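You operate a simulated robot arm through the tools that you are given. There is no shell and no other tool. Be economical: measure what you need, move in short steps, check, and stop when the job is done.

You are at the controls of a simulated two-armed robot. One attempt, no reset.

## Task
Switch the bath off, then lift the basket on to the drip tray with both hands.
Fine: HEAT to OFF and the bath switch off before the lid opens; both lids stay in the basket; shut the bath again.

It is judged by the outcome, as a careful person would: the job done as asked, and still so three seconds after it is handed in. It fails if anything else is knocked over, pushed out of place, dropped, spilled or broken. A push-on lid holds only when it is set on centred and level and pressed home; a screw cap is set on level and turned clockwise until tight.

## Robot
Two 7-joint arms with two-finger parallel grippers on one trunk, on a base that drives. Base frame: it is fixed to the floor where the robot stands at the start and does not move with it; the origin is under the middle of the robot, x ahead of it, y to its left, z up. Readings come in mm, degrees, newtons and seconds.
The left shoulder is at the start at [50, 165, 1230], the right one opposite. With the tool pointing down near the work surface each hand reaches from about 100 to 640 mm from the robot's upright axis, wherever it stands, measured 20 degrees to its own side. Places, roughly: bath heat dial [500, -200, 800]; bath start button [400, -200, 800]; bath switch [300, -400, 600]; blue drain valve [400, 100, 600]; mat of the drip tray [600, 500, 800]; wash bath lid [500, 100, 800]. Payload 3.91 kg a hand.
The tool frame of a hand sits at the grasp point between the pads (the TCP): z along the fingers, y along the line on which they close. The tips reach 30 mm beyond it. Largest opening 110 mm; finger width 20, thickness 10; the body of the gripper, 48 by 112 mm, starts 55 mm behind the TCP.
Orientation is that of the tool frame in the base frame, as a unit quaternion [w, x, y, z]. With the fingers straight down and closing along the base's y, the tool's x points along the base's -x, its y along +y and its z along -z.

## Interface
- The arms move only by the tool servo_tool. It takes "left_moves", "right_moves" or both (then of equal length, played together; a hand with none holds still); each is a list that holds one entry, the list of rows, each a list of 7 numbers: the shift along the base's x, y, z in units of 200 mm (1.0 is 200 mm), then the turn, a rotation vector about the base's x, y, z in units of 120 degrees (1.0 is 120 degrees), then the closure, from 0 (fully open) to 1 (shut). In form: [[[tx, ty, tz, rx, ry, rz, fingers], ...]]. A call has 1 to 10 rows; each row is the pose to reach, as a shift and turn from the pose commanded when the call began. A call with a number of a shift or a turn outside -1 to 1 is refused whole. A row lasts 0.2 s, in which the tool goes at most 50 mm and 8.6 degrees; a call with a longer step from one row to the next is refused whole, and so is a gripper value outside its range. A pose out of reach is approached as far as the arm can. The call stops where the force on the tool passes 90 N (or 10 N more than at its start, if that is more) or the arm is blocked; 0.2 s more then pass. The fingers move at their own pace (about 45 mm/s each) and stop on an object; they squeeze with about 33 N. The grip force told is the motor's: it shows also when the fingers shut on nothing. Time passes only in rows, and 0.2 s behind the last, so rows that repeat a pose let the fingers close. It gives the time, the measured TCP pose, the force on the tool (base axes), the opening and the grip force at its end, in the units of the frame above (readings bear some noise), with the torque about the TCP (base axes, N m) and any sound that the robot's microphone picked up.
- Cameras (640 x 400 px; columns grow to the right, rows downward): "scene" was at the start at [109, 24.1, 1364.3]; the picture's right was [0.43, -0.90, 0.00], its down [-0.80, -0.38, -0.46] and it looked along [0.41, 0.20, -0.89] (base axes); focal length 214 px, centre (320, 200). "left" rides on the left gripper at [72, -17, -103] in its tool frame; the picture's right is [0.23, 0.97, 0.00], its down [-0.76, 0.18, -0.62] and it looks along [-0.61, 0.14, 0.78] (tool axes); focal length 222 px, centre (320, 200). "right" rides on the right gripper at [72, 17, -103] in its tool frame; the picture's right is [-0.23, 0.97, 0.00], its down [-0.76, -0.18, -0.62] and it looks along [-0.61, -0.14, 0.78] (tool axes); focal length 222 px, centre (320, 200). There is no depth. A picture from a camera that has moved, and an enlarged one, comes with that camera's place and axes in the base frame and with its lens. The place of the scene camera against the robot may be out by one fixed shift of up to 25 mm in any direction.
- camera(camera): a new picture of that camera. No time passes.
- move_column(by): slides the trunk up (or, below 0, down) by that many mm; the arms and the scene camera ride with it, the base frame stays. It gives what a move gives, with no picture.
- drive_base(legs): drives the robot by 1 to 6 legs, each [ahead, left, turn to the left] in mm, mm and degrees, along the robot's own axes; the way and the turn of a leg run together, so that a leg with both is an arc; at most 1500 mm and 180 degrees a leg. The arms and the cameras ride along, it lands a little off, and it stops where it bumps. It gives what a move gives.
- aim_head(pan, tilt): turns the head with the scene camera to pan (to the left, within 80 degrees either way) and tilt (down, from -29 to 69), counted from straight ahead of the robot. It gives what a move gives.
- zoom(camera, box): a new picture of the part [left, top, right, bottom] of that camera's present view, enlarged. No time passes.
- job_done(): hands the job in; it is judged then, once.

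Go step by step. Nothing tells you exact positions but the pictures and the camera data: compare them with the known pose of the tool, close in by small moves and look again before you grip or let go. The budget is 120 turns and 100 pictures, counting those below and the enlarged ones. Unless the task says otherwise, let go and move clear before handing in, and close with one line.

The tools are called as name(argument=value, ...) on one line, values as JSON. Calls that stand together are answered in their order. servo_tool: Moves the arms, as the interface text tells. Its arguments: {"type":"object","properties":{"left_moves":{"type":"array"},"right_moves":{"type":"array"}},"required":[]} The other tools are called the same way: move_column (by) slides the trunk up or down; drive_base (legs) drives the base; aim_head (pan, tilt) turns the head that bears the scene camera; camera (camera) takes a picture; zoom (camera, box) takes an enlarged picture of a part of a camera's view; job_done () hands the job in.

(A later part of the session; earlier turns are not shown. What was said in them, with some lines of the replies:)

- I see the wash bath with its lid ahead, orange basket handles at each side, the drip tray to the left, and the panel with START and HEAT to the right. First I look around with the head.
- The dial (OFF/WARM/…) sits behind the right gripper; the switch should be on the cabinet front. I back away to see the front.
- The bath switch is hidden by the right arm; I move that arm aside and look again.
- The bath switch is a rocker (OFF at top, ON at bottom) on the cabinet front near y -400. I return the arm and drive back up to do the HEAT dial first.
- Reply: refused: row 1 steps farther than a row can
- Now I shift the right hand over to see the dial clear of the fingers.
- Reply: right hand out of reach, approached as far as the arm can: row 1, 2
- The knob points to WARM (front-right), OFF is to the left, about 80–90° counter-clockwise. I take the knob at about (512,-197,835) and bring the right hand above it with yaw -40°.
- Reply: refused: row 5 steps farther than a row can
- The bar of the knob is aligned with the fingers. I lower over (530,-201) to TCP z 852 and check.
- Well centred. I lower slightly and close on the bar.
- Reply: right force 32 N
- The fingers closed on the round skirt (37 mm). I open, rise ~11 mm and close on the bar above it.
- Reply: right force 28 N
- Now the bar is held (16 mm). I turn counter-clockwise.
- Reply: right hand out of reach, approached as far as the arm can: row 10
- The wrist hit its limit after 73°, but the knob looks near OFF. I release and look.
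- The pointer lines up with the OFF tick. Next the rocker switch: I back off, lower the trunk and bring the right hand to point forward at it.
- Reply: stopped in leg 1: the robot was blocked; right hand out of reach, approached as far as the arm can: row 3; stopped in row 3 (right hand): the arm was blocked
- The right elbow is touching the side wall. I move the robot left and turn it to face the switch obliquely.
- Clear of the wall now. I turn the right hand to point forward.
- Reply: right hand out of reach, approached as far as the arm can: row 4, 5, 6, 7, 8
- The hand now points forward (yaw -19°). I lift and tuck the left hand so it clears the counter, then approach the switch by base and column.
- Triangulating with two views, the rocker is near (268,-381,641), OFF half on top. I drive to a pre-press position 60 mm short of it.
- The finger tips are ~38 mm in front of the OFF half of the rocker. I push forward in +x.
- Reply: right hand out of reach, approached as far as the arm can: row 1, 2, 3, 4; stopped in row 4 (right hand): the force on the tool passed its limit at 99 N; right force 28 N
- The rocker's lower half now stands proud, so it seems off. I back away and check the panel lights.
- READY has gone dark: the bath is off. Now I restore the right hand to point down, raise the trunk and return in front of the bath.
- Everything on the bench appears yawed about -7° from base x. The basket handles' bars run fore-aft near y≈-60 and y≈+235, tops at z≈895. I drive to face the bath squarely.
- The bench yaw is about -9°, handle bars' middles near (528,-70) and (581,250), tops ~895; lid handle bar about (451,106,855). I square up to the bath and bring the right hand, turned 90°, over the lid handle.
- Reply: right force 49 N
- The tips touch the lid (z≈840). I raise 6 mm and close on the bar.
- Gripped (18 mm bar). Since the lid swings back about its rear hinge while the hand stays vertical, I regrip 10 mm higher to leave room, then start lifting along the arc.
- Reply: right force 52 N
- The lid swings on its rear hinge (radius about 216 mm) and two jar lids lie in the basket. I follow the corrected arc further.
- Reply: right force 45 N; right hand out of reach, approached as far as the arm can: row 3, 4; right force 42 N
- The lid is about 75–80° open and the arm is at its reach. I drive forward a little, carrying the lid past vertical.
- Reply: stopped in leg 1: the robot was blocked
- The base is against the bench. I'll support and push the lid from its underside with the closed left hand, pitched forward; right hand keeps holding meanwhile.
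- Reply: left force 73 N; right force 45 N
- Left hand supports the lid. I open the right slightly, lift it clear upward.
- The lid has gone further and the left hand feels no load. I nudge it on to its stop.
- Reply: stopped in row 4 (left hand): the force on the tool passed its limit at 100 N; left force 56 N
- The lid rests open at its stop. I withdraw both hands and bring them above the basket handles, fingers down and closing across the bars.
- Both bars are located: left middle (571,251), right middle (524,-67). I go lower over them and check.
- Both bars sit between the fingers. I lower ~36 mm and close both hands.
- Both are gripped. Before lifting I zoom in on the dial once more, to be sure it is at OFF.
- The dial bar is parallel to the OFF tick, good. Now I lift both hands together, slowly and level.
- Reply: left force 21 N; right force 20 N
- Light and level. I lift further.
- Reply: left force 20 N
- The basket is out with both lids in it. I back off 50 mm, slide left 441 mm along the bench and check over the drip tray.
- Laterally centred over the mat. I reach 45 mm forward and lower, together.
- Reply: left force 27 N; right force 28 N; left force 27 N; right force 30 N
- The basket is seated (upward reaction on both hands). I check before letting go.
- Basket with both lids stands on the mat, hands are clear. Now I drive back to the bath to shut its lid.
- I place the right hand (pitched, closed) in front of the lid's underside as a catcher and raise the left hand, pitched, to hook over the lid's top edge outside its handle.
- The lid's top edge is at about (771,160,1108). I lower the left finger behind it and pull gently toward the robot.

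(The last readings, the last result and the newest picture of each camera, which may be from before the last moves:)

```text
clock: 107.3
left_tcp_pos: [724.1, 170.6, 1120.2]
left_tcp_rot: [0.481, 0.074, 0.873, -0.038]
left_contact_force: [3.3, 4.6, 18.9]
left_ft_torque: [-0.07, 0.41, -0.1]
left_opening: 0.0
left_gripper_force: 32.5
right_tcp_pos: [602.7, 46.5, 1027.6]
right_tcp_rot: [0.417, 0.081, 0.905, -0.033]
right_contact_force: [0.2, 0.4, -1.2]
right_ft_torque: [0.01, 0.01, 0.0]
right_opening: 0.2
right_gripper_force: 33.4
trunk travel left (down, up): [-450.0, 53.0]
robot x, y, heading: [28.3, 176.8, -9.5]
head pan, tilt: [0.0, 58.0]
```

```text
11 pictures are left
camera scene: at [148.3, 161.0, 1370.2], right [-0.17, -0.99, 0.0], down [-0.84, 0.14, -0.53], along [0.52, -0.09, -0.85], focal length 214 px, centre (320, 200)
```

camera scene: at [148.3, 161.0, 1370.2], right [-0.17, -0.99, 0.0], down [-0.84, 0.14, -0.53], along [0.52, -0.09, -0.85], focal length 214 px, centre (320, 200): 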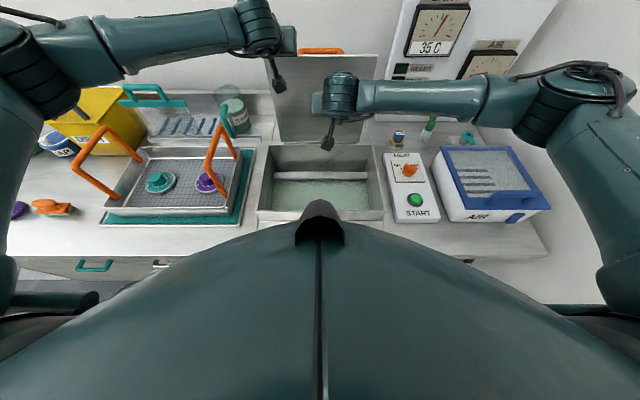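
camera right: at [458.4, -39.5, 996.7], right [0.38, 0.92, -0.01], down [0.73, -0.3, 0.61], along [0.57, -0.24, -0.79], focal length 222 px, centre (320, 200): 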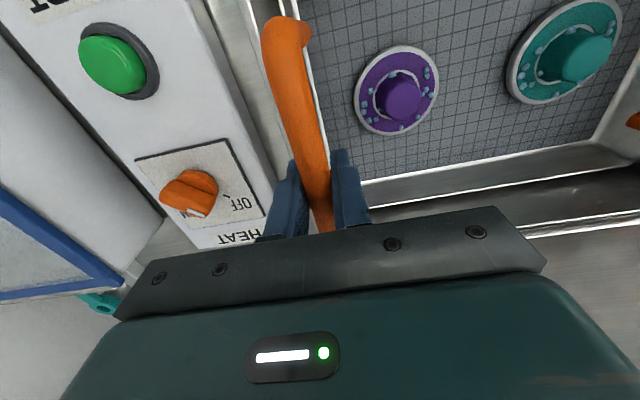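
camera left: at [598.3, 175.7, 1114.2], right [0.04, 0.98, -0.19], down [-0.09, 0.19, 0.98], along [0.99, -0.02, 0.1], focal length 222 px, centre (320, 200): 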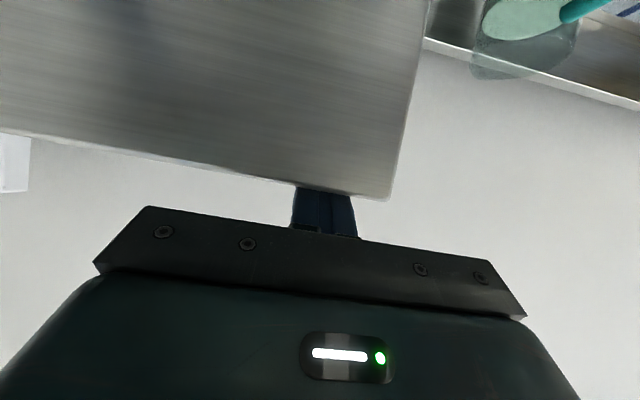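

The hook works. I keep pulling past vertical until the lid rests on the right hand.

servo_tool(left_moves=[[[-0.1, 0.016, 0.04, 0, 0, 0, 1], [-0.2, 0.032, 0.06, 0, 0, 0, 1], [-0.3, 0.048, 0.06, 0, 0, 0, 1], [-0.4, 0.064, 0.05, 0, 0, 0, 1]]])

camera(camera="scene")

```text
clock: 108.3
left_tcp_pos: [645.5, 179.7, 1123.1]
left_tcp_rot: [0.479, 0.075, 0.874, -0.037]
left_contact_force: [0.5, 0.3, -1.2]
left_ft_torque: [-0.01, 0.01, 0.01]
left_opening: 0.0
left_gripper_force: 32.9
right_tcp_pos: [603.4, 46.7, 1025.7]
right_tcp_rot: [0.416, 0.08, 0.905, -0.032]
right_contact_force: [0.3, 0.0, -0.2]
right_ft_torque: [0.02, 0.02, 0.0]
right_opening: 0.0
right_gripper_force: 32.8
trunk travel left (down, up): [-450.0, 53.0]
robot x, y, heading: [30.6, 178.5, -9.6]
head pan, tilt: [0.0, 58.0]
```

```text
10 pictures are left
camera scene: at [150.1, 160.2, 1369.7], right [-0.17, -0.99, 0.0], down [-0.84, 0.14, -0.53], along [0.52, -0.09, -0.85], focal length 214 px, centre (320, 200)
```

scene: 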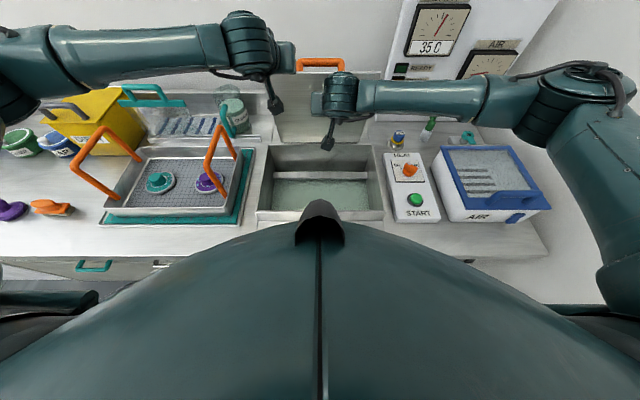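

camera(camera="left")

```text
9 pictures are left
camera left: at [519.6, 186.3, 1118.1], right [0.04, 0.98, -0.18], down [-0.08, 0.19, 0.98], along [1.0, -0.03, 0.09], focal length 222 px, centre (320, 200)
```

left: 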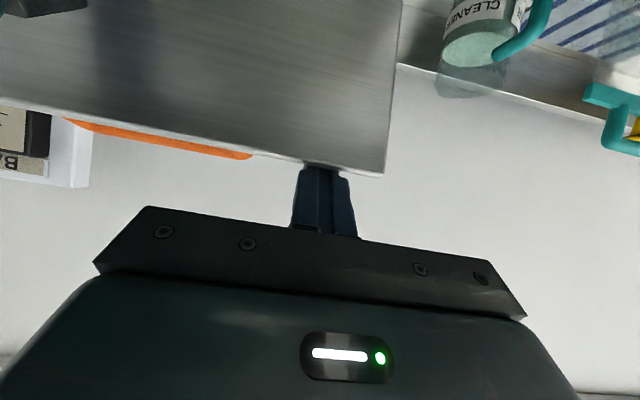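

The lid stands by itself at about 80° (hinge friction), right hand unloaded. I keep pulling with the left while the right retreats ahead of it as a catcher.

servo_tool(left_moves=[[[0, 0, -0.06, 0, 0, 0, 1], [-0.1, 0.016, -0.1, 0, 0, 0, 1], [-0.2, 0.032, -0.15, 0, 0, 0, 1], [-0.3, 0.048, -0.21, 0, 0, 0, 1], [-0.4, 0.064, -0.28, 0, 0, 0, 1], [-0.5, 0.08, -0.36, 0, 0, 0, 1]]], right_moves=[[[-0.1, 0.0, 0, 0, 0, 0, 1], [-0.25, 0.0, -0.05, 0, 0, 0, 1], [-0.4, 0.0, -0.1, 0, 0, 0, 1], [-0.5, 0.0, -0.2, 0, 0, 0, 1], [-0.6, 0.0, -0.25, 0, 0, 0, 1], [-0.7, 0.0, -0.3, 0, 0, 0, 1]]])

camera(camera="scene")

```text
clock: 109.7
left_tcp_pos: [538.6, 199.2, 1064.7]
left_tcp_rot: [0.489, 0.074, 0.868, -0.043]
left_contact_force: [-43.7, 18.2, 56.9]
left_ft_torque: [0.37, 0.71, 0.04]
left_opening: 0.0
left_gripper_force: 32.8
right_tcp_pos: [455.4, 47.3, 969.2]
right_tcp_rot: [0.42, 0.081, 0.903, -0.033]
right_contact_force: [-0.3, -0.2, -0.1]
right_ft_torque: [0.0, 0.01, 0.0]
right_opening: 0.4
right_gripper_force: 33.2
trunk travel left (down, up): [-450.0, 53.0]
robot x, y, heading: [30.7, 179.9, -9.9]
head pan, tilt: [0.0, 58.0]
```

```text
8 pictures are left
camera scene: at [139.1, 162.6, 1371.1], right [-0.17, -0.99, 0.0], down [-0.83, 0.14, -0.54], along [0.53, -0.09, -0.84], focal length 214 px, centre (320, 200)
```

scene: 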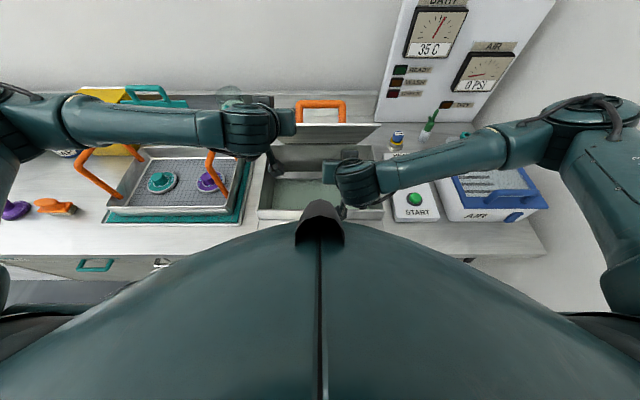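

The left tip is pressing on the lid's front edge end now. I retract the right hand, lift the left, turn it to point down and bring it onto the lid's top face to press it shut.

servo_tool(left_moves=[[[-0.1, 0, 0.15, 0, 0, 0, 1], [-0.1, 0, 0.35, 0, 0, 0, 1], [-0.05, 0, 0.5, 0.011, 0.066, 0, 1], [0, 0, 0.5, 0.022, 0.132, 0, 1], [0.1, 0, 0.5, 0.033, 0.2, 0, 1], [0.2, 0, 0.5, 0.044, 0.27, 0, 1], [0.3, -0.02, 0.5, 0.055, 0.34, 0, 1], [0.35, -0.04, 0.45, 0.066, 0.408, 0, 1], [0.35, -0.05, 0.4, 0.077, 0.475, 0, 1]]], right_moves=[[[-0.1, -0.05, 0, 0, 0, 0, 1], [-0.2, -0.15, 0, 0, 0, 0, 1], [-0.3, -0.3, 0, 0, 0, 0, 1], [-0.3, -0.45, 0.1, 0, 0.05, 0, 1], [-0.3, -0.6, 0.25, 0, 0.1, 0, 1], [-0.3, -0.7, 0.4, 0.0, 0.15, 0, 1], [-0.3, -0.75, 0.5, 0.0, 0.2, 0, 1], [-0.3, -0.75, 0.6, 0.0, 0.26, 0, 1], [-0.3, -0.75, 0.7, 0.0, 0.32, 0, 1]]])

camera(camera="scene")

```text
clock: 111.7
left_tcp_pos: [619.3, 189.0, 1134.7]
left_tcp_rot: [-0.005, 0.086, 0.996, -0.001]
left_contact_force: [0.8, -0.3, -0.4]
left_ft_torque: [-0.03, -0.01, -0.01]
left_opening: 0.2
left_gripper_force: 33.4
right_tcp_pos: [407.6, -108.3, 1104.3]
right_tcp_rot: [0.093, 0.066, 0.992, -0.057]
right_contact_force: [0.8, 0.2, 0.6]
right_ft_torque: [0.01, 0.03, 0.01]
right_opening: 0.0
right_gripper_force: 32.7
trunk travel left (down, up): [-450.0, 53.0]
robot x, y, heading: [30.7, 180.8, -9.5]
head pan, tilt: [0.0, 58.0]
```

```text
7 pictures are left
camera scene: at [150.9, 160.0, 1369.6], right [-0.17, -0.99, 0.0], down [-0.84, 0.14, -0.53], along [0.52, -0.09, -0.85], focal length 214 px, centre (320, 200)
```

scene: 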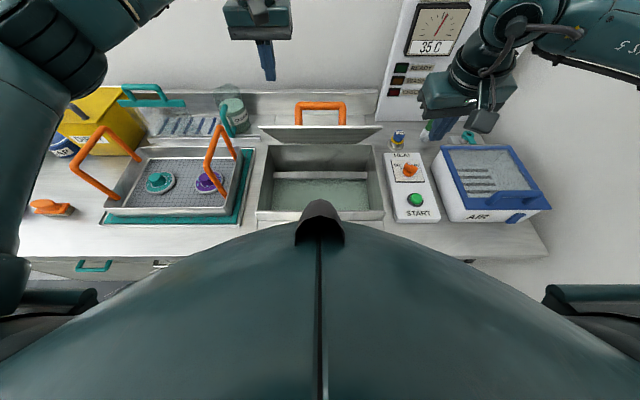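

The lid stays by itself at about 45–50°. I bring the left fingertips down on its top face and press it along its arc.

servo_tool(left_moves=[[[-0.1, 0, -0.2, 0, 0, 0, 1], [-0.25, 0, -0.38, 0, 0, 0, 1], [-0.3, 0, -0.5, 0, 0, 0, 1], [-0.36, 0.01, -0.62, 0, 0, 0, 1], [-0.42, 0.01, -0.73, 0, 0, 0, 1], [-0.47, 0.02, -0.84, 0, 0, 0, 1]]])

camera(camera="left")

```text
clock: 113.1
left_tcp_pos: [523.5, 195.2, 967.3]
left_tcp_rot: [-0.004, 0.085, 0.996, -0.001]
left_contact_force: [0.3, -0.7, 0.0]
left_ft_torque: [0.03, -0.02, -0.01]
left_opening: 0.1
left_gripper_force: 33.2
right_tcp_pos: [407.1, -107.4, 1105.5]
right_tcp_rot: [0.095, 0.066, 0.992, -0.056]
right_contact_force: [0.8, -0.4, -0.2]
right_ft_torque: [0.03, -0.01, -0.02]
right_opening: 0.0
right_gripper_force: 33.2
trunk travel left (down, up): [-450.0, 53.0]
robot x, y, heading: [31.7, 179.7, -9.5]
head pan, tilt: [0.0, 58.0]
```

```text
6 pictures are left
camera left: at [449.4, 191.8, 1070.2], right [-0.06, 1.0, 0.0], down [0.78, 0.05, 0.62], along [0.62, 0.04, -0.79], focal length 222 px, centre (320, 200)
```

left: 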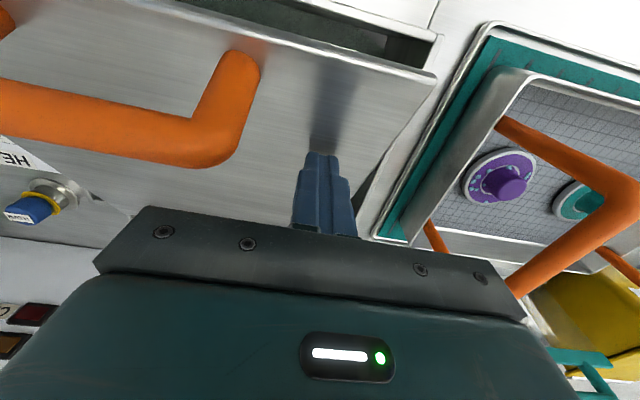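

The fingers are on the lid's top face, lid nearly down. I continue pressing it to shut.

servo_tool(left_moves=[[[-0.04, 0, -0.12, 0, 0, 0, 1], [-0.07, 0, -0.24, 0, 0, 0, 1], [-0.09, 0.01, -0.36, 0, 0, 0, 1], [-0.1, 0.01, -0.44, 0, 0, 0, 1], [-0.1, 0.01, -0.5, 0, 0, 0, 1]]])

camera(camera="scene")

```text
clock: 114.3
left_tcp_pos: [503.0, 197.2, 869.6]
left_tcp_rot: [0.0, 0.085, 0.996, -0.002]
left_contact_force: [-2.3, 3.6, 14.7]
left_ft_torque: [0.14, -0.04, 0.04]
left_opening: 0.0
left_gripper_force: 33.2
right_tcp_pos: [406.4, -106.4, 1105.8]
right_tcp_rot: [0.096, 0.066, 0.992, -0.057]
right_contact_force: [-0.2, -0.2, -0.1]
right_ft_torque: [0.0, 0.02, 0.0]
right_opening: 0.1
right_gripper_force: 32.9
trunk travel left (down, up): [-450.0, 53.0]
robot x, y, heading: [30.8, 178.5, -9.7]
head pan, tilt: [0.0, 58.0]
```

```text
5 pictures are left
camera scene: at [148.4, 160.7, 1370.2], right [-0.17, -0.99, 0.0], down [-0.84, 0.14, -0.53], along [0.52, -0.09, -0.85], focal length 214 px, centre (320, 200)
```

scene: 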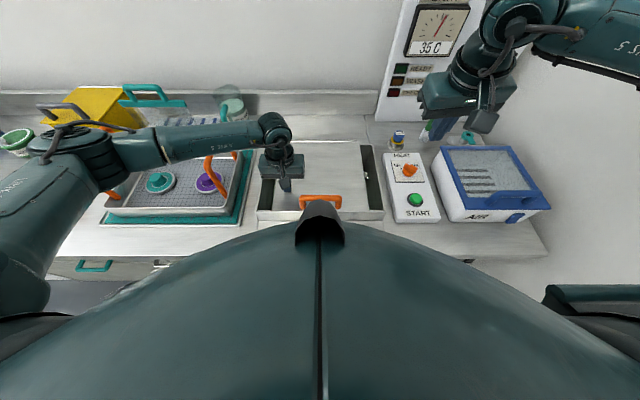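

The lid is down (tips at z≈840 as before). I press lightly once more and lift away straight up.

servo_tool(left_moves=[[[0, 0, -0.02, 0, 0, 0, 1], [0, 0, 0.1, 0, 0, 0, 1], [0, 0, 0.3, 0, 0, 0, 1], [0, 0, 0.5, 0, 0, 0, 1], [0, 0, 0.7, 0, 0, 0, 1], [0, 0, 0.9, 0, 0, 0, 1], [-0.1, 0.05, 1.0, 0, 0, 0, 1]]])

camera(camera="scene")

zoom(camera="scene", box=[240, 120, 440, 230])

```text
clock: 115.9
left_tcp_pos: [481.1, 205.4, 1068.1]
left_tcp_rot: [-0.003, 0.084, 0.996, -0.003]
left_contact_force: [0.4, 0.7, -0.9]
left_ft_torque: [-0.03, -0.06, 0.01]
left_opening: 0.3
left_gripper_force: 32.6
right_tcp_pos: [407.1, -106.0, 1104.1]
right_tcp_rot: [0.095, 0.066, 0.992, -0.057]
right_contact_force: [-0.1, 0.7, 0.4]
right_ft_torque: [0.03, -0.01, -0.02]
right_opening: 0.0
right_gripper_force: 33.0
trunk travel left (down, up): [-450.0, 53.0]
robot x, y, heading: [28.4, 180.9, -9.7]
head pan, tilt: [0.0, 58.0]
```

```text
4 pictures are left
camera scene: at [149.8, 160.5, 1369.8], right [-0.17, -0.99, 0.0], down [-0.84, 0.14, -0.53], along [0.52, -0.09, -0.85], focal length 214 px, centre (320, 200)
```

scene: 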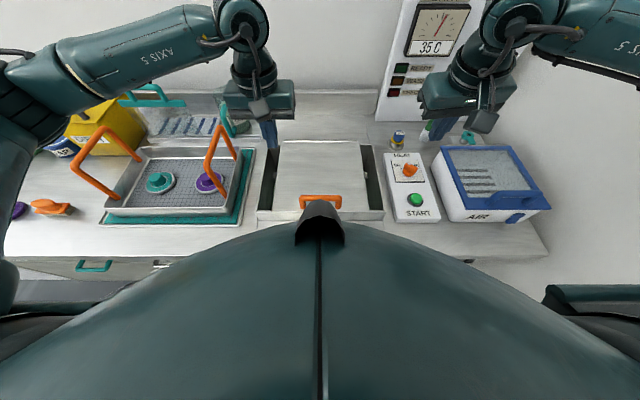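

```text
3.20 times, centred on (340, 175) of scene
camera zoom: at [149.8, 160.5, 1369.8], right [-0.17, -0.99, 0.0], down [-0.84, 0.14, -0.53], along [0.52, -0.09, -0.85], focal length 686 px, centre (256, 280)
```

zoom: 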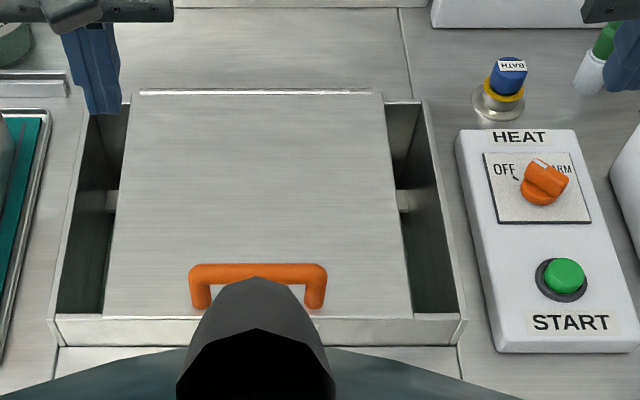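

The bath lid is shut, HEAT points at OFF, the status lights are dark, and the basket stands on the drip mat with both lids inside. Both hands are clear, so I hand in.

job_done()

```text
The job is handed in.
```

The job is handed in: HEAT was turned to OFF and the bath switched off before the lid was opened, the basket stands on the drip tray with both lids in it, and the bath is shut again.
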